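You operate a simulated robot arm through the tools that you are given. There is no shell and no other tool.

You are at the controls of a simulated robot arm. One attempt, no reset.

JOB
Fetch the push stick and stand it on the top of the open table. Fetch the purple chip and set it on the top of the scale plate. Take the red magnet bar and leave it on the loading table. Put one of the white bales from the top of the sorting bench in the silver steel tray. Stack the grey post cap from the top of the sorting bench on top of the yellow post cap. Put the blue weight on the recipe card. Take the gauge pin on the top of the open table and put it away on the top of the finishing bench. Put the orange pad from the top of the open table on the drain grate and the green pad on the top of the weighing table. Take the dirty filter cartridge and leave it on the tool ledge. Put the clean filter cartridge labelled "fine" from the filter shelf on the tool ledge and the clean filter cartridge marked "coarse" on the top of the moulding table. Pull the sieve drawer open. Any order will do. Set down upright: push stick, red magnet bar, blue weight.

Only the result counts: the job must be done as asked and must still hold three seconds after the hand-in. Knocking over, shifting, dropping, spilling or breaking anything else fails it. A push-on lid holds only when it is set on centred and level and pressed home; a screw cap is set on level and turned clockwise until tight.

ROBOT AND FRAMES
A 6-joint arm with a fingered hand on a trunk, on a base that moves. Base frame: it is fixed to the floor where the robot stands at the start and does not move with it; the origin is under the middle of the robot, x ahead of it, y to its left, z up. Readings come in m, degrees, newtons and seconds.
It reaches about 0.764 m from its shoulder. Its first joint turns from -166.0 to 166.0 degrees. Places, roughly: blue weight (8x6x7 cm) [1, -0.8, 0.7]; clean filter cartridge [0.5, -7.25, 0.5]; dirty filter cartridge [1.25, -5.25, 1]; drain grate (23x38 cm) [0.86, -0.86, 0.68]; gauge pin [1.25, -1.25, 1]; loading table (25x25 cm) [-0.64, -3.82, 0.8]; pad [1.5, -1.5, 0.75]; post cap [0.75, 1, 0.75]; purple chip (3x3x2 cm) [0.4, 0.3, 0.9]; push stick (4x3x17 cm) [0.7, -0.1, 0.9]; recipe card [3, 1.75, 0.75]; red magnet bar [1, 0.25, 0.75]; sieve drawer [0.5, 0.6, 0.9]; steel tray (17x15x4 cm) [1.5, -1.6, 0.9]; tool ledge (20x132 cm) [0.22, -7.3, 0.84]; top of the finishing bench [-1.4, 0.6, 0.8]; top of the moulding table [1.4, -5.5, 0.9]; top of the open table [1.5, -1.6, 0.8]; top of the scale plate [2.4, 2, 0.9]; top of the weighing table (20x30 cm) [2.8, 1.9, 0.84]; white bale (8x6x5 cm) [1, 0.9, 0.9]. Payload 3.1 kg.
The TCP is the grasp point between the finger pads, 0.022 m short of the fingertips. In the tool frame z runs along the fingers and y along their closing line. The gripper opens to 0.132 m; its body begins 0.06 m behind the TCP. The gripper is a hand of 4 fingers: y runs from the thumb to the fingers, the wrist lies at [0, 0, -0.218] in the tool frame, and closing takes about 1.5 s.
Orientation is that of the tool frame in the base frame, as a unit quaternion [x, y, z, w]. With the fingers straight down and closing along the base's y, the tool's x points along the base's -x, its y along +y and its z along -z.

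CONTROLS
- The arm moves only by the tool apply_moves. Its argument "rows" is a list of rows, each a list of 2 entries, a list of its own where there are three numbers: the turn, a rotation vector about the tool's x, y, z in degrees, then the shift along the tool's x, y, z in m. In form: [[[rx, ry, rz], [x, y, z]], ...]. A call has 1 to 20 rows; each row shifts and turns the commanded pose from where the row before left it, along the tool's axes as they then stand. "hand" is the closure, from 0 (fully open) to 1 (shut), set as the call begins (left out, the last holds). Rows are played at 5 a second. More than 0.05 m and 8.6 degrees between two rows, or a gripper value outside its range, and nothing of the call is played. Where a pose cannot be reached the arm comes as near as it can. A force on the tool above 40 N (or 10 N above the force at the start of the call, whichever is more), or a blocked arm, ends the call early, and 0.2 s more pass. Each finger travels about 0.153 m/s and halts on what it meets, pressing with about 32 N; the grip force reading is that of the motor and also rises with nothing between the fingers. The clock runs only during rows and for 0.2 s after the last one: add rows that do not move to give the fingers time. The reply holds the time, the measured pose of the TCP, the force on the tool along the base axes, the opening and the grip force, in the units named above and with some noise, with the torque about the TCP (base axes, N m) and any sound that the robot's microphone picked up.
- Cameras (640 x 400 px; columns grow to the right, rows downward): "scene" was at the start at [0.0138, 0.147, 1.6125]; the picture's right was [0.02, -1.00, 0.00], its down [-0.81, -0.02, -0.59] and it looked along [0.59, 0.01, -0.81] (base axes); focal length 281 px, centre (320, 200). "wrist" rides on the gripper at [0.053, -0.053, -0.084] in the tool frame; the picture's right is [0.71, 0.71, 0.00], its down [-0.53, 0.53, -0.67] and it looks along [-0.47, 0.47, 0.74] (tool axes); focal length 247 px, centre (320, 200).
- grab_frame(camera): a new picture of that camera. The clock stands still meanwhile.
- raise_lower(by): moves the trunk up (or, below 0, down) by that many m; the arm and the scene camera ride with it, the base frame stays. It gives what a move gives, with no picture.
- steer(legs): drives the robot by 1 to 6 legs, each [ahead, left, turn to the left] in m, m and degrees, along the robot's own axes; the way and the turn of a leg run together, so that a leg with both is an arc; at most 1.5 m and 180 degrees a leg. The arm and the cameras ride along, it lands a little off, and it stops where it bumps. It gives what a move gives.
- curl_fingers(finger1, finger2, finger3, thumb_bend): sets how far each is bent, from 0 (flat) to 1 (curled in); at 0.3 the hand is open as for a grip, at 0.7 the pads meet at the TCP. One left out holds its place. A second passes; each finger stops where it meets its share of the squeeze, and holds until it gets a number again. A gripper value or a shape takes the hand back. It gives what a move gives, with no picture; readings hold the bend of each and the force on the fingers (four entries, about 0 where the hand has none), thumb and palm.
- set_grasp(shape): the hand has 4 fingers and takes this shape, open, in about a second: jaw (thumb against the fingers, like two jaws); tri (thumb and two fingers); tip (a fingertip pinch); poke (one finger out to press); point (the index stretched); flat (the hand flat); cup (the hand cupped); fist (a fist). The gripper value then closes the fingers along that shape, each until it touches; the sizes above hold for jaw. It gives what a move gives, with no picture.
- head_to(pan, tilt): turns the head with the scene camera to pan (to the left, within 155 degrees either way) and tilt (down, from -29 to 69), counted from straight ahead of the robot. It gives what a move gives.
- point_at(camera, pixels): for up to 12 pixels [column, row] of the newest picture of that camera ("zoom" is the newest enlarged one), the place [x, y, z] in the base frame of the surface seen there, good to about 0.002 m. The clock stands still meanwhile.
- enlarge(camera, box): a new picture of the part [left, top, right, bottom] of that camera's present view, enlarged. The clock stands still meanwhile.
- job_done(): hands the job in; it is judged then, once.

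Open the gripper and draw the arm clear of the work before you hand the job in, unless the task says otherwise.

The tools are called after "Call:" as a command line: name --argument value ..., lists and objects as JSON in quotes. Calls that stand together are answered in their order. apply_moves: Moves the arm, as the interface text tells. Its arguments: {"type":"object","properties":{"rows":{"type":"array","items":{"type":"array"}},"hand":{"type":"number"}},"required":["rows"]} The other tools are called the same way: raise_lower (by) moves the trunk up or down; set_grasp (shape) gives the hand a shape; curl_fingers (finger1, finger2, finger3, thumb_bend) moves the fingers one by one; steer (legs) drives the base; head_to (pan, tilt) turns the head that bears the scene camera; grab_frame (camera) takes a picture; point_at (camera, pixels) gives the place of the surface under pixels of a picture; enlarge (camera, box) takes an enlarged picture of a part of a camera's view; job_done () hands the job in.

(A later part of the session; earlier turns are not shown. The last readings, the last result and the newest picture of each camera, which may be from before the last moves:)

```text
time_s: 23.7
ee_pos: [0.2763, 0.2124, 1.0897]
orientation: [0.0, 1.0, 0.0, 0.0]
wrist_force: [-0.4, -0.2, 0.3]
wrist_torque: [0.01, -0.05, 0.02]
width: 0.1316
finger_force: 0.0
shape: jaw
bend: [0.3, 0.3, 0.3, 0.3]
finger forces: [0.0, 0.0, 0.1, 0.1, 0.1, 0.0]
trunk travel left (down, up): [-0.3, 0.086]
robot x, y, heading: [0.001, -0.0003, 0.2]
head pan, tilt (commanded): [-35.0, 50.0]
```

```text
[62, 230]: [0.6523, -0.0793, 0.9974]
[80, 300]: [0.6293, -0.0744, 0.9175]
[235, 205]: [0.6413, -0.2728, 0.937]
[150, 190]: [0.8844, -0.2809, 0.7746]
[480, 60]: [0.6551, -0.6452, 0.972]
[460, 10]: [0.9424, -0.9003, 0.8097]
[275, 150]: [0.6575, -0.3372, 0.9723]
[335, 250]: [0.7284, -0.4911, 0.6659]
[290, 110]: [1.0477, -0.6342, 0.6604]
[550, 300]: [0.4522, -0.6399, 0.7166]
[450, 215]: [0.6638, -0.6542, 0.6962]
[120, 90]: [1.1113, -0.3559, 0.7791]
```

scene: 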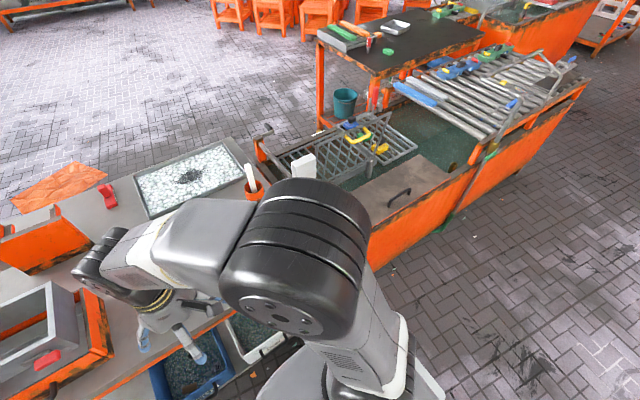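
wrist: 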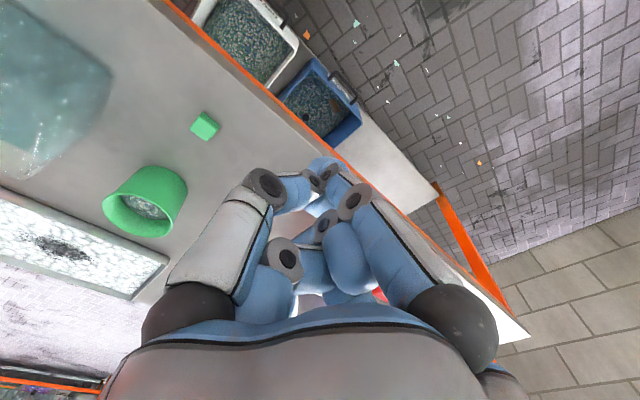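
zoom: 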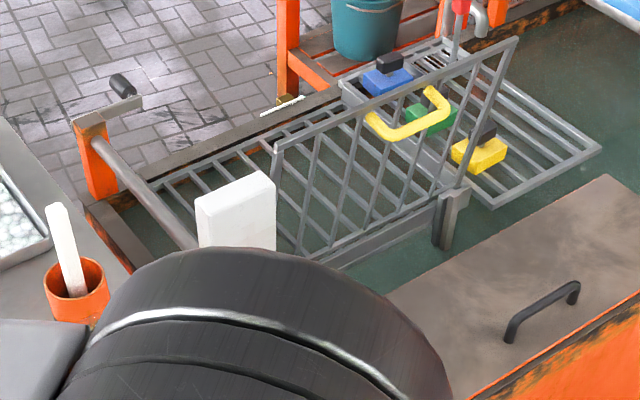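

I measure the orange sheet on the floor and the free aisle beyond the bench.

Call:
head_to --pan 15 --tilt 25

Call:
grab_frame --camera "scene"

Call:
point_at --camera "scene" --pixels '[[243, 248], [262, 272], [330, 255], [300, 248], [318, 282], [250, 262], [330, 285], [100, 180], [240, 230], [215, 150], [190, 200], [400, 200]]'

```text
time_s: 24.9
ee_pos: [0.2759, 0.2127, 1.0904]
orientation: [0.0, 1.0, 0.0, -0.001]
wrist_force: [-0.1, 0.5, 0.0]
wrist_torque: [-0.01, 0.0, -0.02]
width: 0.132
finger_force: 0.1
shape: jaw
bend: [0.3, 0.3, 0.3, 0.3]
finger forces: [0.0, 0.1, 0.0, 0.1, 0.1, 0.1]
trunk travel left (down, up): [-0.3, 0.086]
robot x, y, heading: [0.0001, -0.0016, 0.2]
head pan, tilt (commanded): [15.0, 25.0]
```

```text
taken
```

scene: 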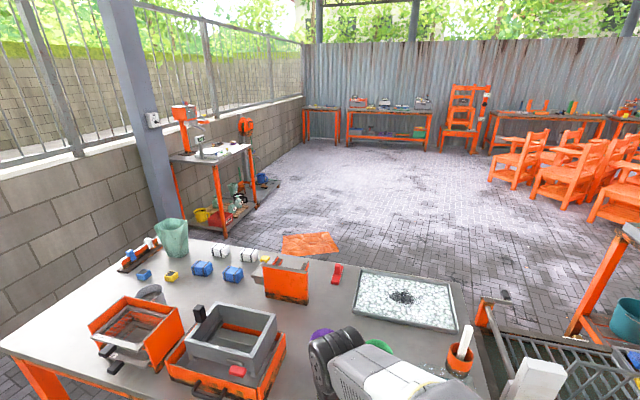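

```text
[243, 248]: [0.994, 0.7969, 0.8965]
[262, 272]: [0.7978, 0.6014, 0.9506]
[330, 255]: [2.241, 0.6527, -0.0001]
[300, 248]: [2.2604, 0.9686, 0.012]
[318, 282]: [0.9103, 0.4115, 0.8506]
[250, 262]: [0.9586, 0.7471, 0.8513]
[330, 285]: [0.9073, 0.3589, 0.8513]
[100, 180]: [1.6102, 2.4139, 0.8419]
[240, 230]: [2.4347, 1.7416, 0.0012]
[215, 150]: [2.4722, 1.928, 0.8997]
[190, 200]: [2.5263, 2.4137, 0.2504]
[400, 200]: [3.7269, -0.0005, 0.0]
```

I zoom on the sheet and the weighing table area to measure precisely.

Call:
enlarge --camera "scene" --box '[150, 130, 350, 265]'

Call:
point_at --camera "zoom" --pixels '[[430, 340], [575, 325], [605, 375], [440, 392], [245, 335], [345, 235], [225, 120], [330, 60], [240, 90], [380, 190], [100, 240], [300, 250]]'

```text
2.96 times, centred on (250, 198) of scene
```

zoom: 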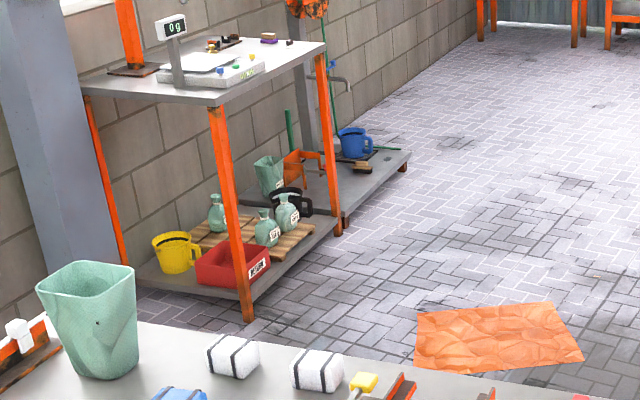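

```text
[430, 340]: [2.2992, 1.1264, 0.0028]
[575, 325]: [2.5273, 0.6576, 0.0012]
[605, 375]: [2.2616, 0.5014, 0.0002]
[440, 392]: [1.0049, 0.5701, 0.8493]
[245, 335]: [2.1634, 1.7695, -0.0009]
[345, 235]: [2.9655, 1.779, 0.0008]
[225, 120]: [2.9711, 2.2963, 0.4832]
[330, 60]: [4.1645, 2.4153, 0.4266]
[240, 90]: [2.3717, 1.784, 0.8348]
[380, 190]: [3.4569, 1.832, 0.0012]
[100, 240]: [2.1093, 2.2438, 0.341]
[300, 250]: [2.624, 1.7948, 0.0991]
```

The sheet occupies about x 2.15–2.55, y 0.55–1.15. I raise the trunk a bit and drive left to view the left part of the bench and search for the grey cap.

Call:
raise_lower --by 0.08

Call:
steer --legs '[[-0.1, 0.0, 0], [0, 0.85, 0]]'

Call:
head_to --pan 0 --tilt 45

Call:
grab_frame --camera "scene"

```text
time_s: 26.1
ee_pos: [0.2748, 0.2117, 1.1708]
orientation: [0.0, 1.0, 0.0, 0.0]
wrist_force: [0.2, -1.0, -0.7]
wrist_torque: [-0.03, -0.01, 0.03]
width: 0.1321
finger_force: 0.0
shape: jaw
bend: [0.3, 0.3, 0.3, 0.3]
finger forces: [0.1, 0.1, 0.1, 0.0, 0.0, 0.0]
trunk travel left (down, up): [-0.38, 0.006]
robot x, y, heading: [-0.0014, -0.0005, -0.0]
head pan, tilt (commanded): [15.0, 25.0]
```

```text
time_s: 31.3
ee_pos: [0.1842, 1.0532, 1.17]
orientation: [0.006, 1.0, -0.001, 0.0]
wrist_force: [0.5, 0.2, -1.1]
wrist_torque: [0.01, 0.0, 0.02]
width: 0.1319
finger_force: 0.1
shape: jaw
bend: [0.3, 0.3, 0.3, 0.3]
finger forces: [0.0, 0.0, 0.1, 0.1, 0.0, 0.1]
trunk travel left (down, up): [-0.38, 0.006]
robot x, y, heading: [-0.0945, 0.8489, -0.7]
head pan, tilt (commanded): [15.0, 25.0]
```

```text
time_s: 32.2
ee_pos: [0.1823, 1.0528, 1.1689]
orientation: [0.006, 1.0, 0.0, -0.001]
wrist_force: [0.6, -0.4, -0.2]
wrist_torque: [0.01, 0.0, 0.03]
width: 0.1321
finger_force: 0.1
shape: jaw
bend: [0.3, 0.3, 0.3, 0.3]
finger forces: [0.0, 0.1, 0.0, 0.1, 0.0, 0.1]
trunk travel left (down, up): [-0.38, 0.006]
robot x, y, heading: [-0.0963, 0.8433, -0.7]
head pan, tilt (commanded): [0.0, 45.0]
```

```text
taken
```

scene: 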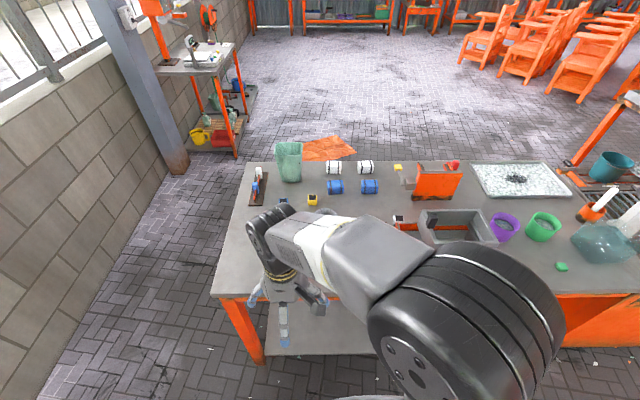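

I zoom on the rack and caps on the left of the bench.

Call:
enlarge --camera "scene" --box '[230, 130, 390, 230]'

Call:
enlarge --camera "scene" --box '[380, 140, 640, 300]'

```text
4.00 times, centred on (310, 180) of scene
```

zoom: 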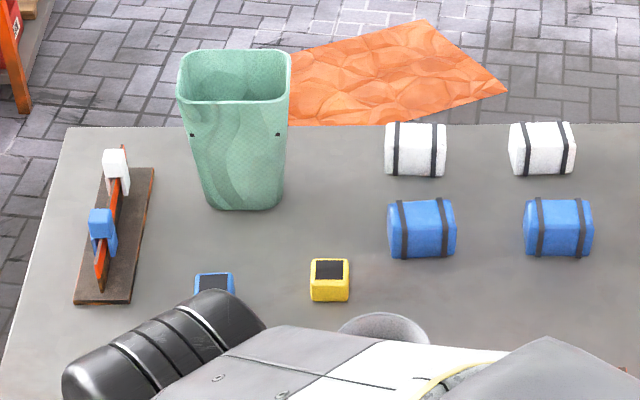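

```text
2.46 times, centred on (510, 220) of scene
```

zoom: 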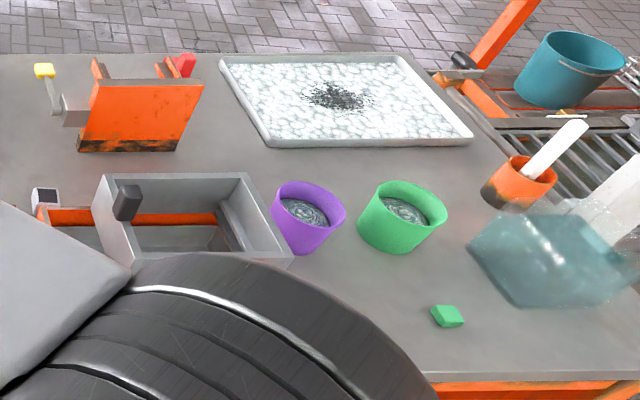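

A light-grey cap with dark top is at zoom2 (45,197), next to the middle sieve unit. I measure it and the yellow cap.

Call:
point_at --camera "zoom" --pixels '[[46, 198], [50, 210], [38, 206], [45, 190], [45, 70], [186, 65], [440, 318], [130, 200], [110, 180], [545, 150], [510, 185], [300, 215]]'

Call:
enlarge --camera "scene" --box '[290, 180, 450, 280]'

Call:
point_at --camera "zoom" --pixels '[[90, 68], [90, 90], [440, 160], [425, 150], [455, 148]]'

```text
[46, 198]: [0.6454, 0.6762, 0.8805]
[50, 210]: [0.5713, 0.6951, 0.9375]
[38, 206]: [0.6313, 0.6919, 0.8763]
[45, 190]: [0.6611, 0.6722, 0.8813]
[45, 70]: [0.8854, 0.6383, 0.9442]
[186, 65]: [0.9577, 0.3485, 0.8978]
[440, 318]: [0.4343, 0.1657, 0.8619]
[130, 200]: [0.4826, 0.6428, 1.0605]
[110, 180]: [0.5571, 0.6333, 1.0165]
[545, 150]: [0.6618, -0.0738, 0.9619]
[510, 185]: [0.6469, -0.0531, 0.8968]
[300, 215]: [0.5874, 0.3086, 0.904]
```

```text
4.00 times, centred on (370, 230) of scene
```

zoom: 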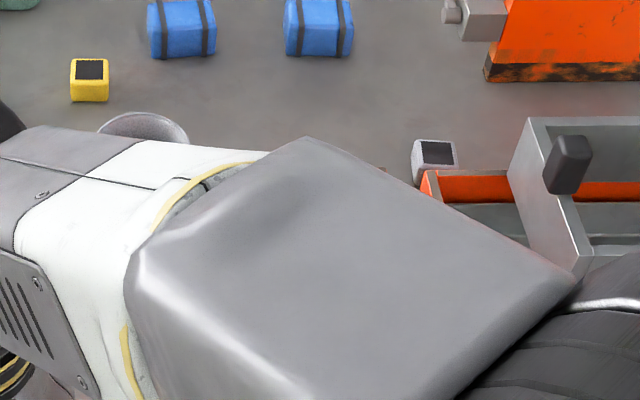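

```text
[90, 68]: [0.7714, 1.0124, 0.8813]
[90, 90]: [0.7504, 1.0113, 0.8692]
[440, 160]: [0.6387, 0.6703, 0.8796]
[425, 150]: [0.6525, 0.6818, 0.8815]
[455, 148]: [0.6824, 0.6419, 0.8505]
```

The grey cap top is at about [0.645,0.676,0.881], close behind the middle box's corner. I move the robot slightly ahead and bring the hand above it to inspect with the wrist camera.

Call:
steer --legs '[[0.13, 0.04, 0.7]]'

Call:
apply_moves --rows '[[[0, 0, 0], [-0.04, -0.04, 0]], [[0, 0, 0], [-0.04, -0.04, 0]], [[0, 0, 0], [-0.04, -0.04, 0]], [[0, 0, 0], [-0.04, -0.04, 0]], [[0, 0, 0], [-0.04, -0.04, 0]], [[0, 0, 0], [-0.03, -0.03, 0]]]' --hand 0

Call:
grab_frame --camera "wrist"

Call:
grab_frame --camera "scene"

```text
time_s: 33.5
ee_pos: [0.3098, 1.0952, 1.1698]
orientation: [0.001, 1.0, 0.001, 0.0]
wrist_force: [0.9, 0.6, 0.5]
wrist_torque: [-0.02, 0.01, 0.0]
width: 0.1319
finger_force: 0.0
shape: jaw
bend: [0.3, 0.3, 0.3, 0.3]
finger forces: [0.0, 0.0, 0.0, 0.0, 0.0, 0.0]
trunk travel left (down, up): [-0.38, 0.006]
robot x, y, heading: [0.0353, 0.8853, -0.2]
head pan, tilt (commanded): [0.0, 45.0]
```

```text
refused: row 1 steps farther than a row can; nothing moved
```

```text
taken
```

wrist: 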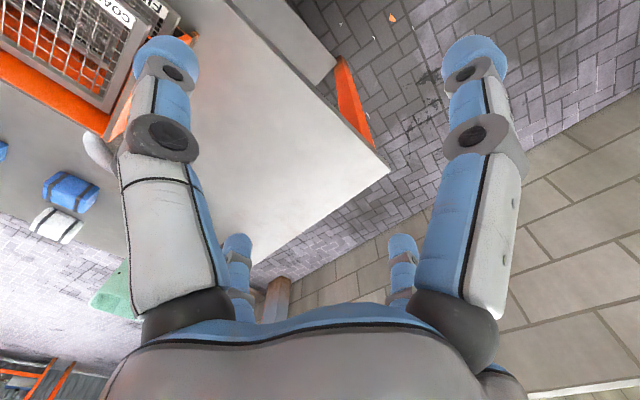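

```text
taken
```

scene: 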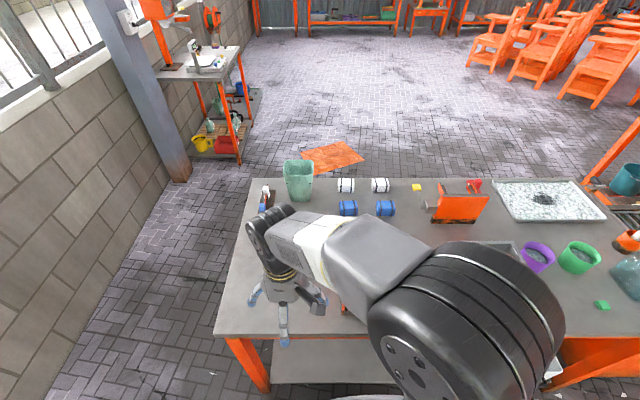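

The step was too long per row; I split it into 11 rows toward [0.60, 0.66, 1.15].

Call:
apply_moves --rows '[[[0, 0, 0], [-0.0264, -0.0395, 0.0018]], [[0, 0, 0], [-0.0264, -0.0395, 0.0018]], [[0, 0, 0], [-0.0264, -0.0395, 0.0018]], [[0, 0, 0], [-0.0264, -0.0395, 0.0018]], [[0, 0, 0], [-0.0264, -0.0395, 0.0018]], [[0, 0, 0], [-0.0264, -0.0395, 0.0018]], [[0, 0, 0], [-0.0264, -0.0395, 0.0018]], [[0, 0, 0], [-0.0264, -0.0395, 0.0018]], [[0, 0, 0], [-0.0264, -0.0395, 0.0018]], [[0, 0, 0], [-0.0264, -0.0395, 0.0018]], [[0, 0, 0], [-0.0264, -0.0395, 0.0018]]]' --hand 0

Call:
grab_frame --camera "wrist"

Call:
grab_frame --camera "scene"

```text
time_s: 35.9
ee_pos: [0.5521, 0.6772, 1.1387]
orientation: [0.0, 1.0, 0.001, -0.001]
wrist_force: [-0.4, -0.5, -0.4]
wrist_torque: [-0.01, -0.02, 0.0]
width: 0.1318
finger_force: 0.1
shape: jaw
bend: [0.3, 0.3, 0.3, 0.3]
finger forces: [0.0, 0.1, 0.0, 0.0, 0.1, 0.0]
out of reach, approached as far as the arm can: row 10, 11
trunk travel left (down, up): [-0.38, 0.006]
robot x, y, heading: [0.0345, 0.8867, -0.1]
head pan, tilt (commanded): [0.0, 45.0]
```

```text
taken
```

wrist: 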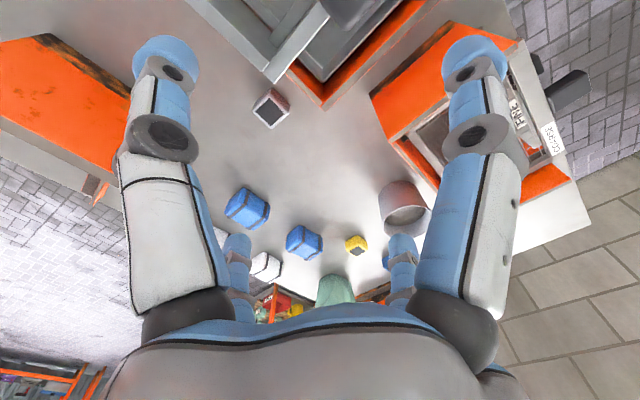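

```text
taken
```

scene: 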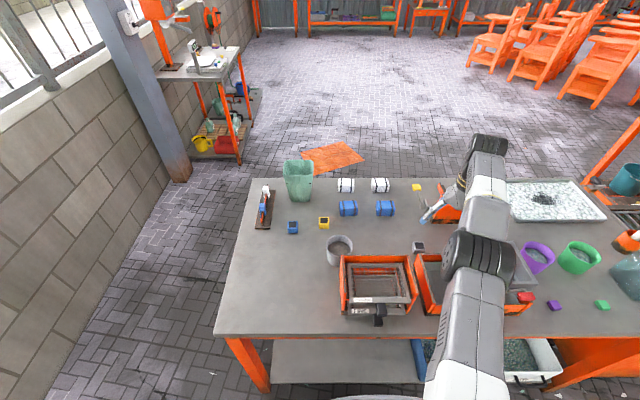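

The wrist view shows the grey cap at (271,108) right beside the box corner; also reach with hand down is only ~0.55 m. To know how close I may drive, I pull the arm back and turn the hand so the wrist camera can see my own base.

Call:
apply_moves --rows '[[[0, 0, 0], [0.0242, 0.0418, -0.003]], [[0, 0, 0], [0.0242, 0.0418, -0.003]], [[0, 0, 0], [0.0242, 0.0418, -0.003]], [[0, 0, 0], [0.0242, 0.0418, -0.003]], [[0, 0, 0], [0.0242, 0.0418, -0.003]], [[0, 0, 0], [0.0242, 0.0418, -0.003]], [[0, 0, 0], [0.0242, 0.0418, -0.003]], [[0, 0, 0], [0.0242, 0.0418, -0.003]], [[0, 0, 0], [0.0242, 0.0418, -0.003]], [[0, 0, 0], [0.0242, 0.0418, -0.003]]]'

Call:
apply_moves --rows '[[[0, 0, 8.5], [0, 0, 0]], [[0, 0, 8.5], [0, 0, 0]], [[0, 0, 8.5], [0, 0, 0]], [[0, 0, 8.5], [0, 0, 0]], [[0, 0, 8.5], [0, 0, 0]], [[0, 0, 8.5], [0, 0, 0]], [[0, 0, 8.5], [0, 0, 0]], [[0, 0, 8.5], [0, 0, 0]], [[0, 0, 8.5], [0, 0, 0]], [[0, 0, 8.5], [0, 0, 0]], [[0, 0, 8.5], [0, 0, 0]], [[0, 0, 8.5], [0, 0, 0]], [[0, 0, 8.5], [0, 0, 0]], [[0, 0, 8.5], [0, 0, 0]], [[0, 0, 8.5], [0, 0, 0]], [[0, 0, 8.5], [0, 0, 0]], [[0, 0, 8.5], [0, 0, 0]], [[0, 0, 8.5], [0, 0, 0]]]'

Call:
grab_frame --camera "wrist"

```text
time_s: 38.1
ee_pos: [0.3118, 1.0967, 1.1697]
orientation: [0.002, 1.0, 0.0, 0.001]
wrist_force: [0.0, 0.5, -0.6]
wrist_torque: [0.0, -0.02, 0.01]
width: 0.132
finger_force: 0.0
shape: jaw
bend: [0.3, 0.3, 0.3, 0.3]
finger forces: [0.0, 0.0, 0.0, 0.0, 0.0, 0.0]
trunk travel left (down, up): [-0.38, 0.006]
robot x, y, heading: [0.0376, 0.8861, 0.1]
head pan, tilt (commanded): [0.0, 45.0]
```

```text
time_s: 41.9
ee_pos: [0.3115, 1.0973, 1.1692]
orientation: [0.973, 0.231, 0.0, 0.0]
wrist_force: [-0.3, 0.5, -0.1]
wrist_torque: [-0.02, 0.01, 0.01]
width: 0.1318
finger_force: 0.2
shape: jaw
bend: [0.3, 0.3, 0.3, 0.3]
finger forces: [0.0, 0.0, 0.1, 0.0, 0.0, 0.0]
trunk travel left (down, up): [-0.38, 0.006]
robot x, y, heading: [0.0349, 0.8825, -0.3]
head pan, tilt (commanded): [0.0, 45.0]
```

```text
taken
```

wrist: 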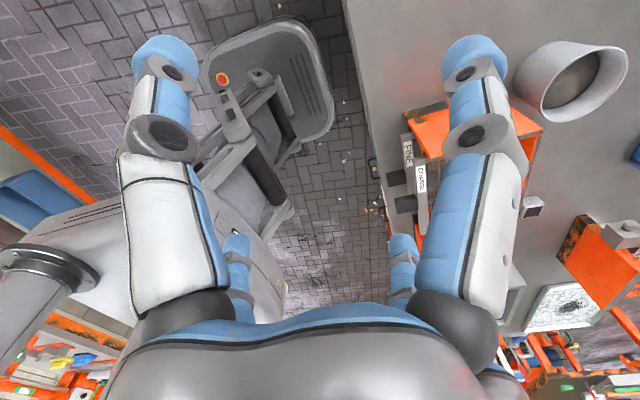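

The base is visible at (270,80). I measure its outline.

Call:
point_at --camera "wrist" --pixels '[[328, 85], [325, 120], [300, 27], [285, 20], [240, 40], [208, 75], [310, 140], [333, 100], [275, 285], [380, 150], [260, 60], [206, 95]]'

Call:
enlarge --camera "wrist" --box '[190, 0, 400, 320]'

```text
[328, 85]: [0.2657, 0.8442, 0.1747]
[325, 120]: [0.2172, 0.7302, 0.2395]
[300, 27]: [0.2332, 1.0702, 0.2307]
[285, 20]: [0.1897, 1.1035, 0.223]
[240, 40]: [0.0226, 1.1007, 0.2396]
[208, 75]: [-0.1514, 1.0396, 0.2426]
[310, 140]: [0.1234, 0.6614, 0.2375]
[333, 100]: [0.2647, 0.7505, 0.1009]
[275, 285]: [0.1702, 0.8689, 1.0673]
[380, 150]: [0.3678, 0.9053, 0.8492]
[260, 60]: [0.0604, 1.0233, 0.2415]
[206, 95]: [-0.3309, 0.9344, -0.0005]
```

```text
1.25 times, centred on (295, 160) of wrist
```

zoom: 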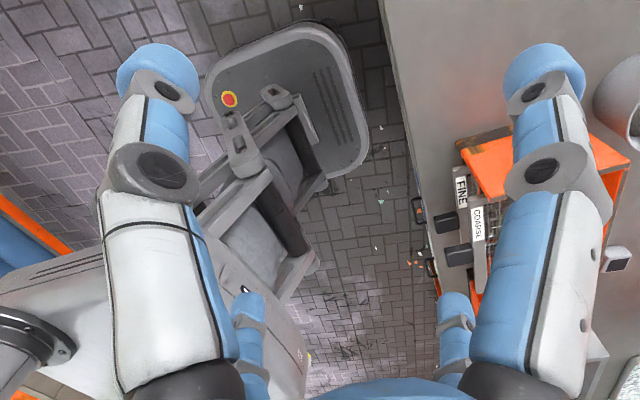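

The base extends ±0.23 m in x and ±0.22 m in y (top at z 0.24), so I can stand at x≈0.10. Now a scene view of the cap and box geometry with the arm out of the way.

Call:
head_to --pan -15 --tilt 50

Call:
grab_frame --camera "scene"

```text
time_s: 42.6
ee_pos: [0.3115, 1.0969, 1.1704]
orientation: [0.972, 0.234, 0.0, 0.0]
wrist_force: [0.1, 0.6, -0.1]
wrist_torque: [-0.03, -0.02, 0.0]
width: 0.132
finger_force: 0.1
shape: jaw
bend: [0.3, 0.3, 0.3, 0.3]
finger forces: [0.0, 0.0, 0.1, 0.0, 0.0, 0.1]
trunk travel left (down, up): [-0.38, 0.006]
robot x, y, heading: [0.035, 0.8869, -0.2]
head pan, tilt (commanded): [-15.0, 50.0]
```

```text
taken
```

scene: 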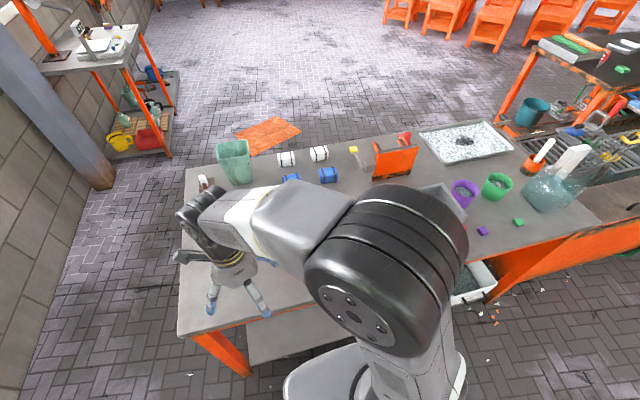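

I rotate the hand the remaining 27° and drive to about (0.10, 0.70), hand staying at z≈1.15 above everything.

Call:
apply_moves --rows '[[[0, 0, 8.5], [0, 0, 0]], [[0, 0, 8.5], [0, 0, 0]], [[0, 0, 8.5], [0, 0, 0]], [[0, 0, 1.5], [0, 0, 0]]]'

Call:
steer --legs '[[0.0, -0.18, 0], [0.06, 0, 0]]'

```text
time_s: 43.6
ee_pos: [0.3113, 1.0972, 1.171]
orientation: [1.0, -0.002, -0.001, -0.001]
wrist_force: [-0.2, -0.2, -0.5]
wrist_torque: [-0.03, 0.03, 0.0]
width: 0.1321
finger_force: 0.1
shape: jaw
bend: [0.3, 0.3, 0.3, 0.3]
finger forces: [0.0, 0.0, 0.1, 0.0, 0.0, 0.0]
trunk travel left (down, up): [-0.38, 0.006]
robot x, y, heading: [0.0398, 0.8846, -0.0]
head pan, tilt (commanded): [-15.0, 50.0]
```

```text
time_s: 45.7
ee_pos: [0.3728, 0.914, 1.1708]
orientation: [1.0, -0.002, 0.0, 0.0]
wrist_force: [-0.1, 0.9, -0.9]
wrist_torque: [0.02, 0.02, 0.0]
width: 0.1319
finger_force: 0.0
shape: jaw
bend: [0.3, 0.3, 0.3, 0.3]
finger forces: [0.0, 0.0, 0.1, 0.0, 0.0, 0.0]
trunk travel left (down, up): [-0.38, 0.006]
robot x, y, heading: [0.0972, 0.7011, -0.3]
head pan, tilt (commanded): [-15.0, 50.0]
```

Now I bring the hand above the cap region to look from there.

Call:
apply_moves --rows '[[[0, 0, 0], [0.0324, 0.032, 0.0014]], [[0, 0, 0], [0.0324, 0.032, 0.0014]], [[0, 0, 0], [0.0324, 0.032, 0.0014]], [[0, 0, 0], [0.0324, 0.032, 0.0014]], [[0, 0, 0], [0.0324, 0.032, 0.0014]], [[0, 0, 0], [0.0324, 0.032, 0.0014]], [[0, 0, 0], [0.0324, 0.032, 0.0014]]]'

Call:
grab_frame --camera "wrist"

Call:
grab_frame --camera "scene"

```text
time_s: 47.3
ee_pos: [0.596, 0.6878, 1.1604]
orientation: [1.0, -0.002, -0.002, 0.0]
wrist_force: [-0.1, -1.0, -0.1]
wrist_torque: [0.0, 0.04, 0.01]
width: 0.132
finger_force: 0.0
shape: jaw
bend: [0.3, 0.3, 0.3, 0.3]
finger forces: [0.1, 0.1, 0.0, 0.0, 0.1, 0.1]
trunk travel left (down, up): [-0.38, 0.006]
robot x, y, heading: [0.0923, 0.7048, -0.3]
head pan, tilt (commanded): [-15.0, 50.0]
```

```text
taken
```

wrist: 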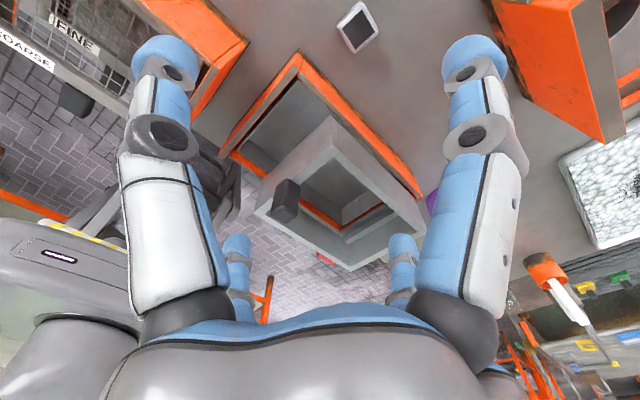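

```text
taken
```

scene: 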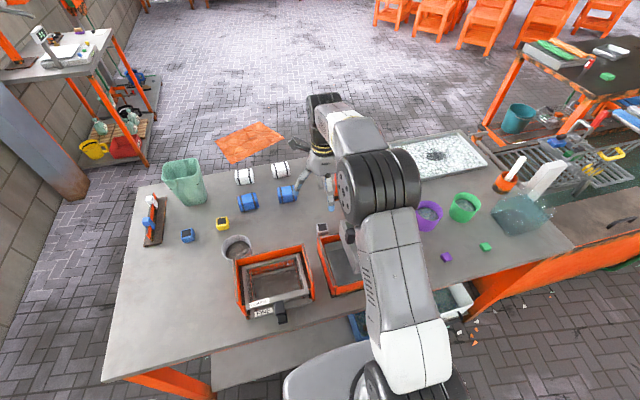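

I enlarge the wrist view around the cap and box corner, and take points.

Call:
enlarge --camera "wrist" --box '[240, 0, 440, 125]'

Call:
point_at --camera "zoom" --pixels '[[305, 80], [385, 10], [450, 110], [370, 175], [375, 95], [335, 140], [420, 150], [185, 180], [230, 215], [100, 330], [330, 270], [300, 230]]'

Call:
enlarge --camera "scene" --box '[200, 180, 360, 280]'

Call:
point_at --camera "zoom" --pixels '[[470, 178], [510, 170], [490, 210], [465, 200], [475, 240], [500, 235], [65, 175], [105, 168], [88, 170], [90, 198], [120, 190], [60, 190]]'

```text
3.20 times, centred on (340, 62) of wrist
```

zoom: 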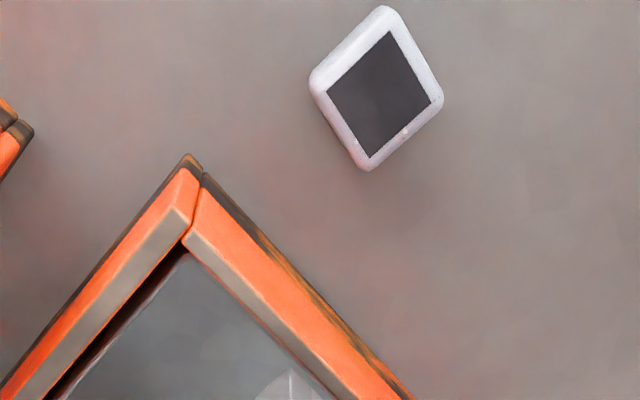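

```text
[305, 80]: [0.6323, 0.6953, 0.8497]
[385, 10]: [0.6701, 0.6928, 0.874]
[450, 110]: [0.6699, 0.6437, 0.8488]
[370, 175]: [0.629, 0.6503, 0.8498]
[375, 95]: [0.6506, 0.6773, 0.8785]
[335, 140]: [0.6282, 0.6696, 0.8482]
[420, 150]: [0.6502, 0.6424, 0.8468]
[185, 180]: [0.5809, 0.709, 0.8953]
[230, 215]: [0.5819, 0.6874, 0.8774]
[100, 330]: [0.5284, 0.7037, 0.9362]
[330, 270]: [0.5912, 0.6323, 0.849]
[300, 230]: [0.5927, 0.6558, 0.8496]
```

```text
4.00 times, centred on (280, 230) of scene
```

zoom: 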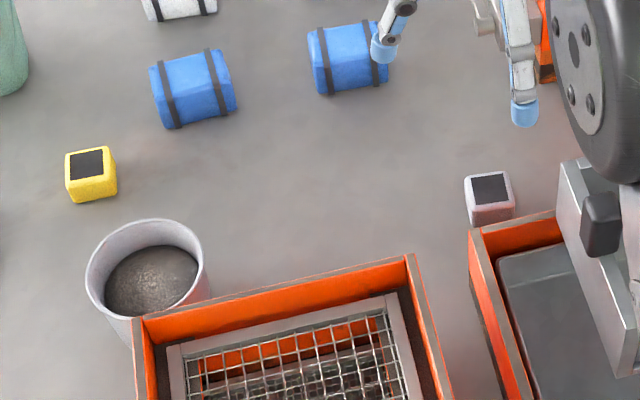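

```text
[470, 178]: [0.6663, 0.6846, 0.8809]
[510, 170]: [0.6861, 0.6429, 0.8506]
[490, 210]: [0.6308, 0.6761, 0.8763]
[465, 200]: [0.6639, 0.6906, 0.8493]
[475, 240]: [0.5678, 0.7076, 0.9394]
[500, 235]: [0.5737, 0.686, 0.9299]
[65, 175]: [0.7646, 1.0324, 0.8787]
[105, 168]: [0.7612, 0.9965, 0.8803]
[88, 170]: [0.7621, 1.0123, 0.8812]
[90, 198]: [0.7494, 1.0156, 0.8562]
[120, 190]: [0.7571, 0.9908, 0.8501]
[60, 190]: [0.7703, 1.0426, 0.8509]
```

The cap (≈4 cm wide) stands 4 cm behind the box wall, so I'll descend with a pre-closed hand, vertical. I point at the dark-square corners for the yaw of both caps.

Call:
point_at --camera "zoom" --pixels '[[473, 180], [504, 174], [509, 196], [478, 203], [70, 155], [101, 150], [103, 172], [72, 179], [490, 188], [86, 163], [514, 205], [116, 185]]'

Call:
steer --legs '[[0.03, -0.02, 0.3]]'

```text
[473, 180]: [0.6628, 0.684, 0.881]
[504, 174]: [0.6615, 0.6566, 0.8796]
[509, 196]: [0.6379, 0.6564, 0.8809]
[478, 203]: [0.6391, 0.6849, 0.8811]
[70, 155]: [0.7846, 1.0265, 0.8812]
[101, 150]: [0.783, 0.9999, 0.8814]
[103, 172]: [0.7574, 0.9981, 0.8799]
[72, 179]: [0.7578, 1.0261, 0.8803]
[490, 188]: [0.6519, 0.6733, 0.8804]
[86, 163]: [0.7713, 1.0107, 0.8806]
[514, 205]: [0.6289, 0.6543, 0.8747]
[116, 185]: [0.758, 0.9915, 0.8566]
```

```text
time_s: 48.3
ee_pos: [0.6155, 0.6794, 1.16]
orientation: [1.0, 0.005, -0.001, -0.001]
wrist_force: [0.4, -0.9, 0.4]
wrist_torque: [0.02, 0.01, 0.02]
width: 0.1317
finger_force: 0.1
shape: jaw
bend: [0.3, 0.3, 0.3, 0.3]
finger forces: [0.0, 0.1, 0.1, 0.1, 0.0, 0.0]
trunk travel left (down, up): [-0.38, 0.006]
robot x, y, heading: [0.1186, 0.6882, 0.5]
head pan, tilt (commanded): [-15.0, 50.0]
stopped in leg 1: the robot was blocked; the commanded pose is now the measured one
```

The base bumped at x≈0.119, so x≈0.11 is the limit. I back off by 1 cm, and check the scene wasn't disturbed.

Call:
steer --legs '[[-0.01, 0, -0.5]]'

Call:
grab_frame --camera "scene"

```text
time_s: 49.0
ee_pos: [0.6055, 0.6766, 1.1606]
orientation: [1.0, 0.0, -0.001, 0.0]
wrist_force: [0.4, 0.3, -0.4]
wrist_torque: [0.0, 0.0, -0.01]
width: 0.1319
finger_force: 0.0
shape: jaw
bend: [0.3, 0.3, 0.3, 0.3]
finger forces: [0.0, 0.0, 0.0, 0.0, 0.1, 0.1]
trunk travel left (down, up): [-0.38, 0.006]
robot x, y, heading: [0.104, 0.689, 0.1]
head pan, tilt (commanded): [-15.0, 50.0]
```

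```text
taken
```

scene: 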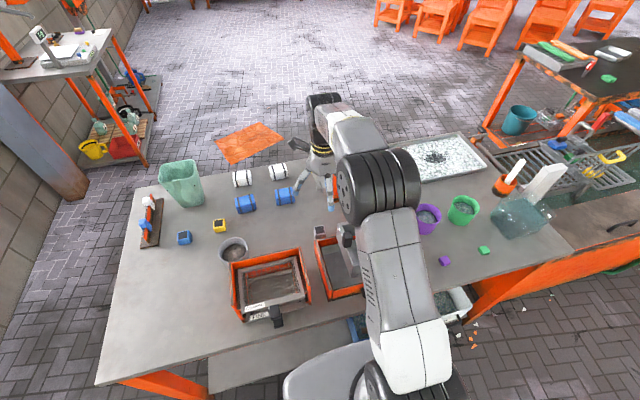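

I pre-close the hand to ~0.057 and move over the cap, then lower the trunk.

Call:
apply_moves --rows '[[[0, 0, 0], [0.0225, 0.003, 0]], [[0, 0, 0], [0.0225, 0.003, 0]], [[0, 0, 0], [0, 0, 0]], [[0, 0, 0], [0, 0, 0]]]' --hand 0.55

Call:
grab_frame --camera "wrist"

```text
time_s: 50.0
ee_pos: [0.648, 0.6708, 1.1595]
orientation: [1.0, 0.001, 0.0, 0.0]
wrist_force: [0.3, 0.2, 0.4]
wrist_torque: [0.03, 0.03, 0.02]
width: 0.0599
finger_force: 0.1
shape: jaw
bend: [0.38, 0.38, 0.38, 0.7]
finger forces: [0.1, 0.0, 0.0, 0.0, 0.0, 0.0]
trunk travel left (down, up): [-0.38, 0.006]
robot x, y, heading: [0.1055, 0.6842, 0.3]
head pan, tilt (commanded): [-15.0, 50.0]
```

```text
taken
```

wrist: 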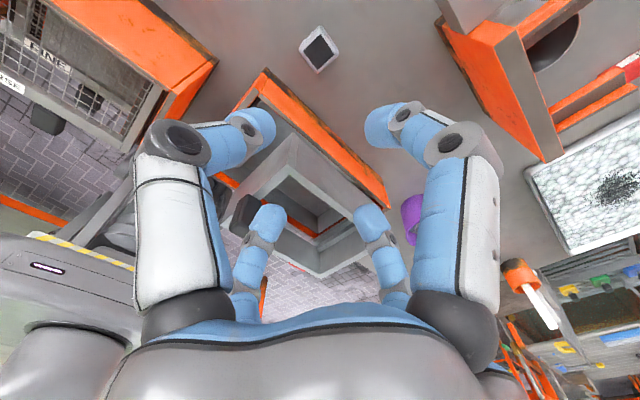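

The fingers may still be moving; I wait another second and look again.

Call:
apply_moves --rows '[[[0, 0, 0], [0, 0, 0]], [[0, 0, 0], [0, 0, 0]], [[0, 0, 0], [0, 0, 0]], [[0, 0, 0], [0, 0, 0]], [[0, 0, 0], [0, 0, 0]]]'

Call:
grab_frame --camera "wrist"

```text
time_s: 51.2
ee_pos: [0.6474, 0.6702, 1.1613]
orientation: [1.0, 0.001, 0.0, 0.001]
wrist_force: [0.8, 0.2, 0.1]
wrist_torque: [0.02, -0.02, 0.01]
width: 0.0597
finger_force: 0.1
shape: jaw
bend: [0.38, 0.38, 0.38, 0.7]
finger forces: [0.1, 0.0, 0.0, 0.0, 0.1, 0.0]
trunk travel left (down, up): [-0.38, 0.006]
robot x, y, heading: [0.103, 0.6905, 0.2]
head pan, tilt (commanded): [-15.0, 50.0]
```

```text
taken
```

wrist: 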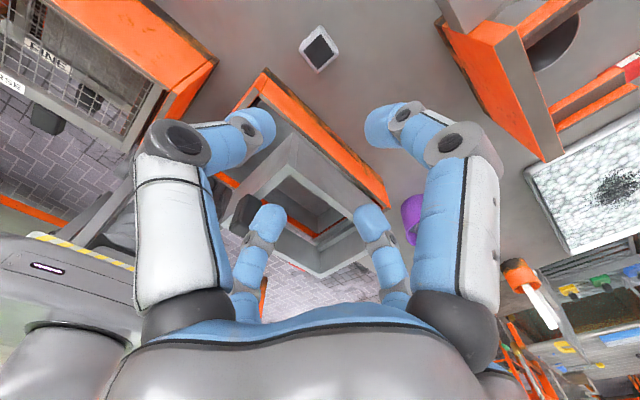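

The jaw shape curls distal links first. I try curl_fingers at 0.5 for all, which leans the whole fingers in, and look.

Call:
curl_fingers --finger1 0.5 --finger2 0.5 --finger3 0.5 --thumb_bend 0.5

Call:
grab_frame --camera "wrist"

```text
time_s: 52.2
ee_pos: [0.6473, 0.6711, 1.161]
orientation: [1.0, 0.001, 0.0, 0.0]
wrist_force: [0.4, 0.3, -0.7]
wrist_torque: [0.04, 0.0, 0.04]
width: 0.0406
finger_force: 0.0
shape: fingers
bend: [0.5, 0.5, 0.5, 0.5]
finger forces: [0.0, 0.0, 0.0, 0.0, 0.1, 0.0]
trunk travel left (down, up): [-0.38, 0.006]
robot x, y, heading: [0.1017, 0.6848, 0.2]
head pan, tilt (commanded): [-15.0, 50.0]
```

```text
taken
```

wrist: 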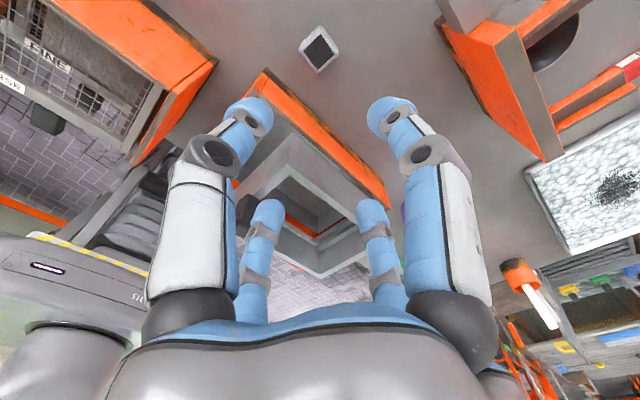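

To clear the box wall I use a 45° yaw so the fingers come down at the cap's corners. I rotate −45° about tool z, set bends to 0.42, then lower the trunk by 0.13.

Call:
curl_fingers --finger1 0.42 --finger2 0.42 --finger3 0.42 --thumb_bend 0.42

Call:
apply_moves --rows '[[[0, 0, -7.5], [0, 0, 0]], [[0, 0, -7.5], [0, 0, 0]], [[0, 0, -7.5], [0, 0, 0]], [[0, 0, -7.5], [0, 0, 0]], [[0, 0, -7.5], [0, 0, 0]], [[0, 0, -7.5], [0, 0, 0]]]'

Call:
raise_lower --by -0.13

Call:
grab_frame --camera "wrist"

```text
time_s: 53.2
ee_pos: [0.647, 0.6711, 1.1607]
orientation: [1.0, 0.001, 0.0, 0.0]
wrist_force: [-0.3, 0.2, 0.2]
wrist_torque: [-0.02, -0.01, -0.02]
width: 0.0596
finger_force: 0.1
shape: fingers
bend: [0.42, 0.42, 0.42, 0.42]
finger forces: [0.1, 0.1, 0.1, 0.0, 0.0, 0.1]
trunk travel left (down, up): [-0.38, 0.006]
robot x, y, heading: [0.1031, 0.6838, 0.1]
head pan, tilt (commanded): [-15.0, 50.0]
```

```text
time_s: 54.6
ee_pos: [0.6486, 0.6717, 1.1611]
orientation: [0.923, 0.385, 0.001, 0.001]
wrist_force: [-0.4, 0.0, 0.2]
wrist_torque: [0.01, 0.0, 0.01]
width: 0.0595
finger_force: 0.1
shape: fingers
bend: [0.42, 0.42, 0.42, 0.42]
finger forces: [0.1, 0.0, 0.1, 0.1, 0.0, 0.0]
trunk travel left (down, up): [-0.38, 0.006]
robot x, y, heading: [0.1063, 0.6864, 0.3]
head pan, tilt (commanded): [-15.0, 50.0]
```

```text
time_s: 56.2
ee_pos: [0.6491, 0.6708, 1.0301]
orientation: [0.923, 0.384, -0.001, 0.0]
wrist_force: [0.2, -0.1, -0.7]
wrist_torque: [-0.01, -0.01, 0.03]
width: 0.0595
finger_force: 0.1
shape: fingers
bend: [0.42, 0.42, 0.42, 0.42]
finger forces: [0.0, 0.0, 0.0, 0.0, 0.0, 0.0]
trunk travel left (down, up): [-0.25, 0.136]
robot x, y, heading: [0.1041, 0.6858, -0.0]
head pan, tilt (commanded): [-15.0, 50.0]
```

```text
taken
```

wrist: 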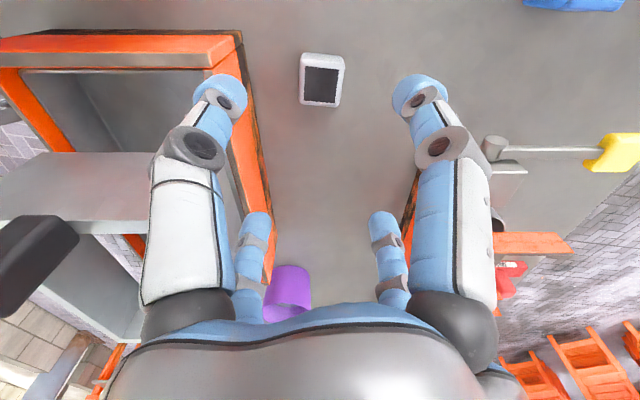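

I enlarge the wrist view on the cap for precise edges.

Call:
enlarge --camera "wrist" --box '[260, 30, 388, 130]'

Call:
point_at --camera "zoom" --pixels '[[222, 190], [380, 185], [225, 340], [385, 345], [220, 120], [415, 130], [300, 260], [205, 220], [395, 300], [300, 355], [230, 110], [400, 115]]'

```text
4.00 times, centred on (324, 80) of wrist
```

zoom: 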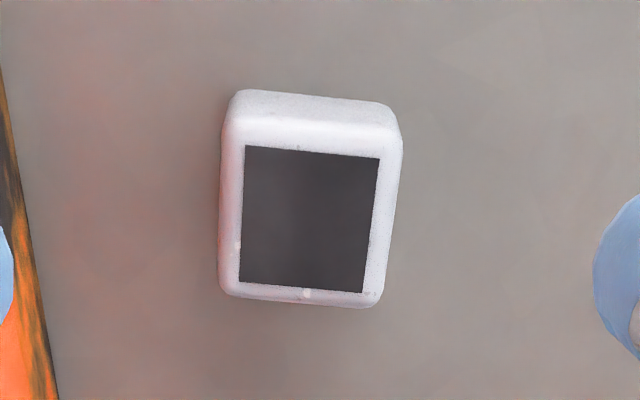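

```text
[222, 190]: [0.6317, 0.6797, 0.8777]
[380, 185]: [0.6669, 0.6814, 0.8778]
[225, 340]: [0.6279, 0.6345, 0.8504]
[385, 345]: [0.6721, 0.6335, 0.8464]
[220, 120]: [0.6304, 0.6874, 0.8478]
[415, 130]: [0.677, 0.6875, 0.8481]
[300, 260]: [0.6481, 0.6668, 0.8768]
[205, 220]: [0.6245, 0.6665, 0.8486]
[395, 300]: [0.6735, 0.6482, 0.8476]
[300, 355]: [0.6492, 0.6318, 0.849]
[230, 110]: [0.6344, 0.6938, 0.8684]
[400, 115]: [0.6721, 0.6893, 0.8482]
```

The cap is ~3.8 cm wide centred at [0.650,0.672]; the hand is over it. I descend to z≈0.877.

Call:
apply_moves --rows '[[[0, 0, 0], [0.001, 0, 0.04]], [[0, 0, 0], [0, 0, 0.04]], [[0, 0, 0], [0, 0, 0.03]], [[0, 0, 0], [0, 0, 0.02]], [[0, 0, 0], [0, 0, 0.012]], [[0, 0, 0], [0, 0, 0.01]]]'

Call:
grab_frame --camera "wrist"

```text
time_s: 57.6
ee_pos: [0.6489, 0.673, 0.8789]
orientation: [0.923, 0.384, 0.0, 0.0]
wrist_force: [0.8, 0.3, 0.5]
wrist_torque: [-0.04, 0.0, -0.01]
width: 0.0597
finger_force: 0.1
shape: fingers
bend: [0.42, 0.42, 0.42, 0.42]
finger forces: [0.0, 0.0, 0.0, 0.2, 0.0, 0.0]
trunk travel left (down, up): [-0.25, 0.136]
robot x, y, heading: [0.1063, 0.6866, 0.1]
head pan, tilt (commanded): [-15.0, 50.0]
```

```text
taken
```

wrist: 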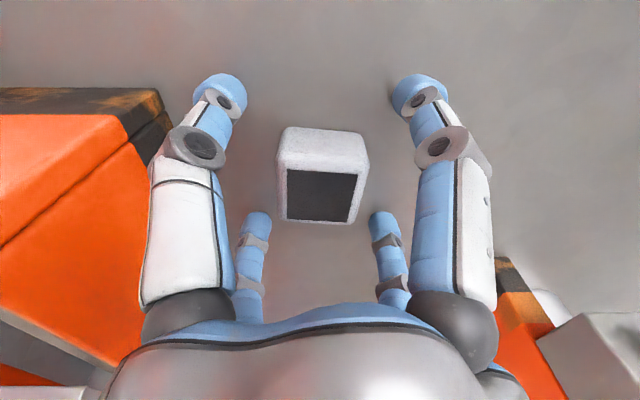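

Fingers surround the cap. I close them.

Call:
curl_fingers --finger1 0.7 --finger2 0.7 --finger3 0.7 --thumb_bend 0.7

Call:
grab_frame --camera "wrist"

```text
time_s: 58.6
ee_pos: [0.6499, 0.6726, 0.8779]
orientation: [0.923, 0.384, -0.001, 0.0]
wrist_force: [0.7, 0.8, 0.5]
wrist_torque: [0.03, 0.01, -0.01]
width: 0.0193
finger_force: 17.2
shape: fingers
bend: [0.59, 0.58, 0.59, 0.61]
finger forces: [7.3, 8.0, 8.0, 0.0, 10.7, 0.1]
trunk travel left (down, up): [-0.25, 0.136]
robot x, y, heading: [0.1056, 0.6858, 0.3]
head pan, tilt (commanded): [-15.0, 50.0]
```

```text
taken
```

wrist: 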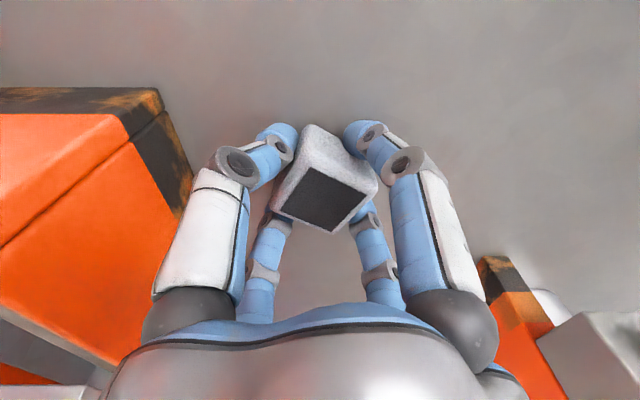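

The cap has turned slightly into the fingers and is held (7–11 N per finger). I lift it straight up 0.12 m and look at the scene to measure the green bin's height and the bench's far edge.

Call:
apply_moves --rows '[[[0, 0, 0], [0, 0, -0.02]], [[0, 0, 0], [0, 0, -0.04]], [[0, 0, 0], [0, 0, -0.04]], [[0, 0, 0], [0, 0, -0.04]]]'

Call:
head_to --pan 20 --tilt 40

Call:
grab_frame --camera "scene"

Call:
grab_frame --camera "wrist"

```text
time_s: 59.6
ee_pos: [0.6499, 0.673, 1.022]
orientation: [0.924, 0.383, 0.0, 0.0]
wrist_force: [0.1, -0.4, 0.1]
wrist_torque: [0.02, -0.01, -0.01]
width: 0.019
finger_force: 16.7
shape: fingers
bend: [0.59, 0.59, 0.59, 0.61]
finger forces: [7.3, 8.2, 8.0, 0.1, 10.6, 0.0]
trunk travel left (down, up): [-0.25, 0.136]
robot x, y, heading: [0.1053, 0.6918, -0.1]
head pan, tilt (commanded): [-15.0, 50.0]
```

```text
time_s: 60.6
ee_pos: [0.651, 0.6726, 1.0204]
orientation: [0.924, 0.383, 0.0, 0.0]
wrist_force: [0.0, 0.2, -1.0]
wrist_torque: [-0.03, 0.02, 0.0]
width: 0.0189
finger_force: 17.0
shape: fingers
bend: [0.59, 0.59, 0.59, 0.61]
finger forces: [7.4, 8.2, 8.0, 0.0, 10.6, 0.0]
trunk travel left (down, up): [-0.25, 0.136]
robot x, y, heading: [0.1017, 0.6866, 0.1]
head pan, tilt (commanded): [20.0, 40.0]
```

```text
taken
```

scene: 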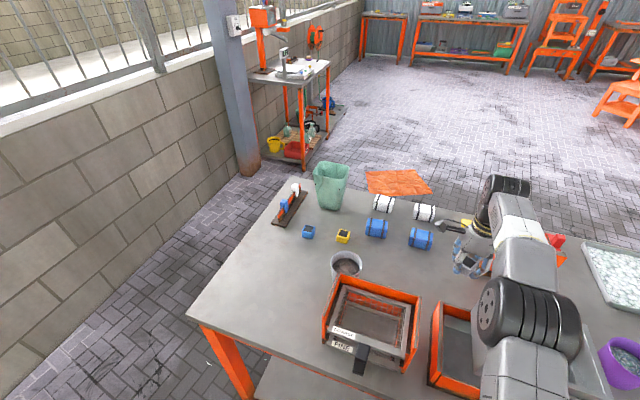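

```text
taken
```

wrist: 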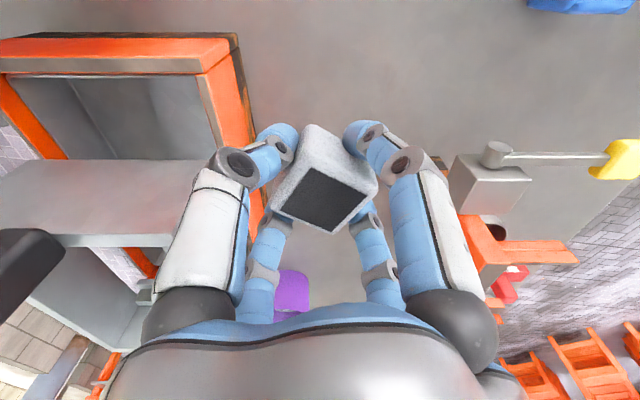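

The cap is held. I measure the bin, the bench's left end and far edge.

Call:
point_at --camera "scene" --pixels '[[316, 168], [349, 166], [333, 162], [322, 205], [342, 207], [317, 178], [270, 222], [295, 200], [292, 180], [310, 181], [245, 250], [400, 198]]'

Call:
enlarge --camera "scene" --box '[250, 150, 450, 275]'

Call:
point_at --camera "zoom" --pixels '[[205, 55], [320, 45], [255, 40], [260, 72], [220, 180], [290, 190], [150, 95], [180, 100], [345, 140], [590, 200], [420, 150], [300, 290]]'

```text
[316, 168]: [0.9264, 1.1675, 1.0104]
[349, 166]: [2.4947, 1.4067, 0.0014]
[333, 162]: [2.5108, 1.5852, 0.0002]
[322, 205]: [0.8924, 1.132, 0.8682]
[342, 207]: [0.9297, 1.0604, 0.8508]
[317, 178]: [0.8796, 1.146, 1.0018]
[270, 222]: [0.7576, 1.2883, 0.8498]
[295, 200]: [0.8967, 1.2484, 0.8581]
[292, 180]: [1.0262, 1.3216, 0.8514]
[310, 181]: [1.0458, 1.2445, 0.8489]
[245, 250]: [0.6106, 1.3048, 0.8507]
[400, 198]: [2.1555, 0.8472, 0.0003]
```

```text
3.20 times, centred on (350, 212) of scene
```

zoom: 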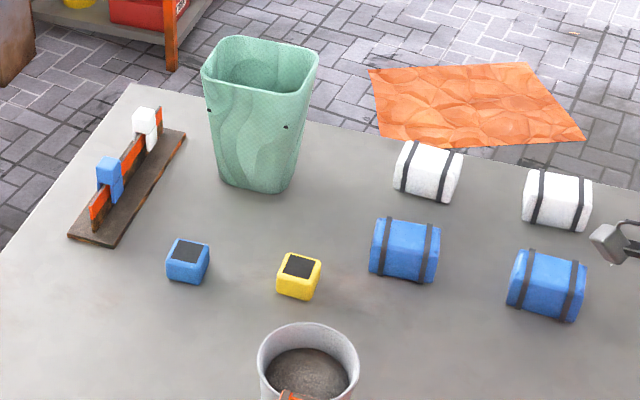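

```text
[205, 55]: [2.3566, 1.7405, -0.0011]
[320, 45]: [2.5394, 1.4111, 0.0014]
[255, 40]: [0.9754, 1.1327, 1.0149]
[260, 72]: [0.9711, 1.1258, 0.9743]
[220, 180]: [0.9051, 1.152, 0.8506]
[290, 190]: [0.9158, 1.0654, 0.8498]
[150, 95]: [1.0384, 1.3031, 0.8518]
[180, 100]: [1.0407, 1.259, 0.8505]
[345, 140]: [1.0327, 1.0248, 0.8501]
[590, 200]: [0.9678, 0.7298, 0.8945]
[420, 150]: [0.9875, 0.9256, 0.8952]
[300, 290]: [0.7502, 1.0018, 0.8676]
```

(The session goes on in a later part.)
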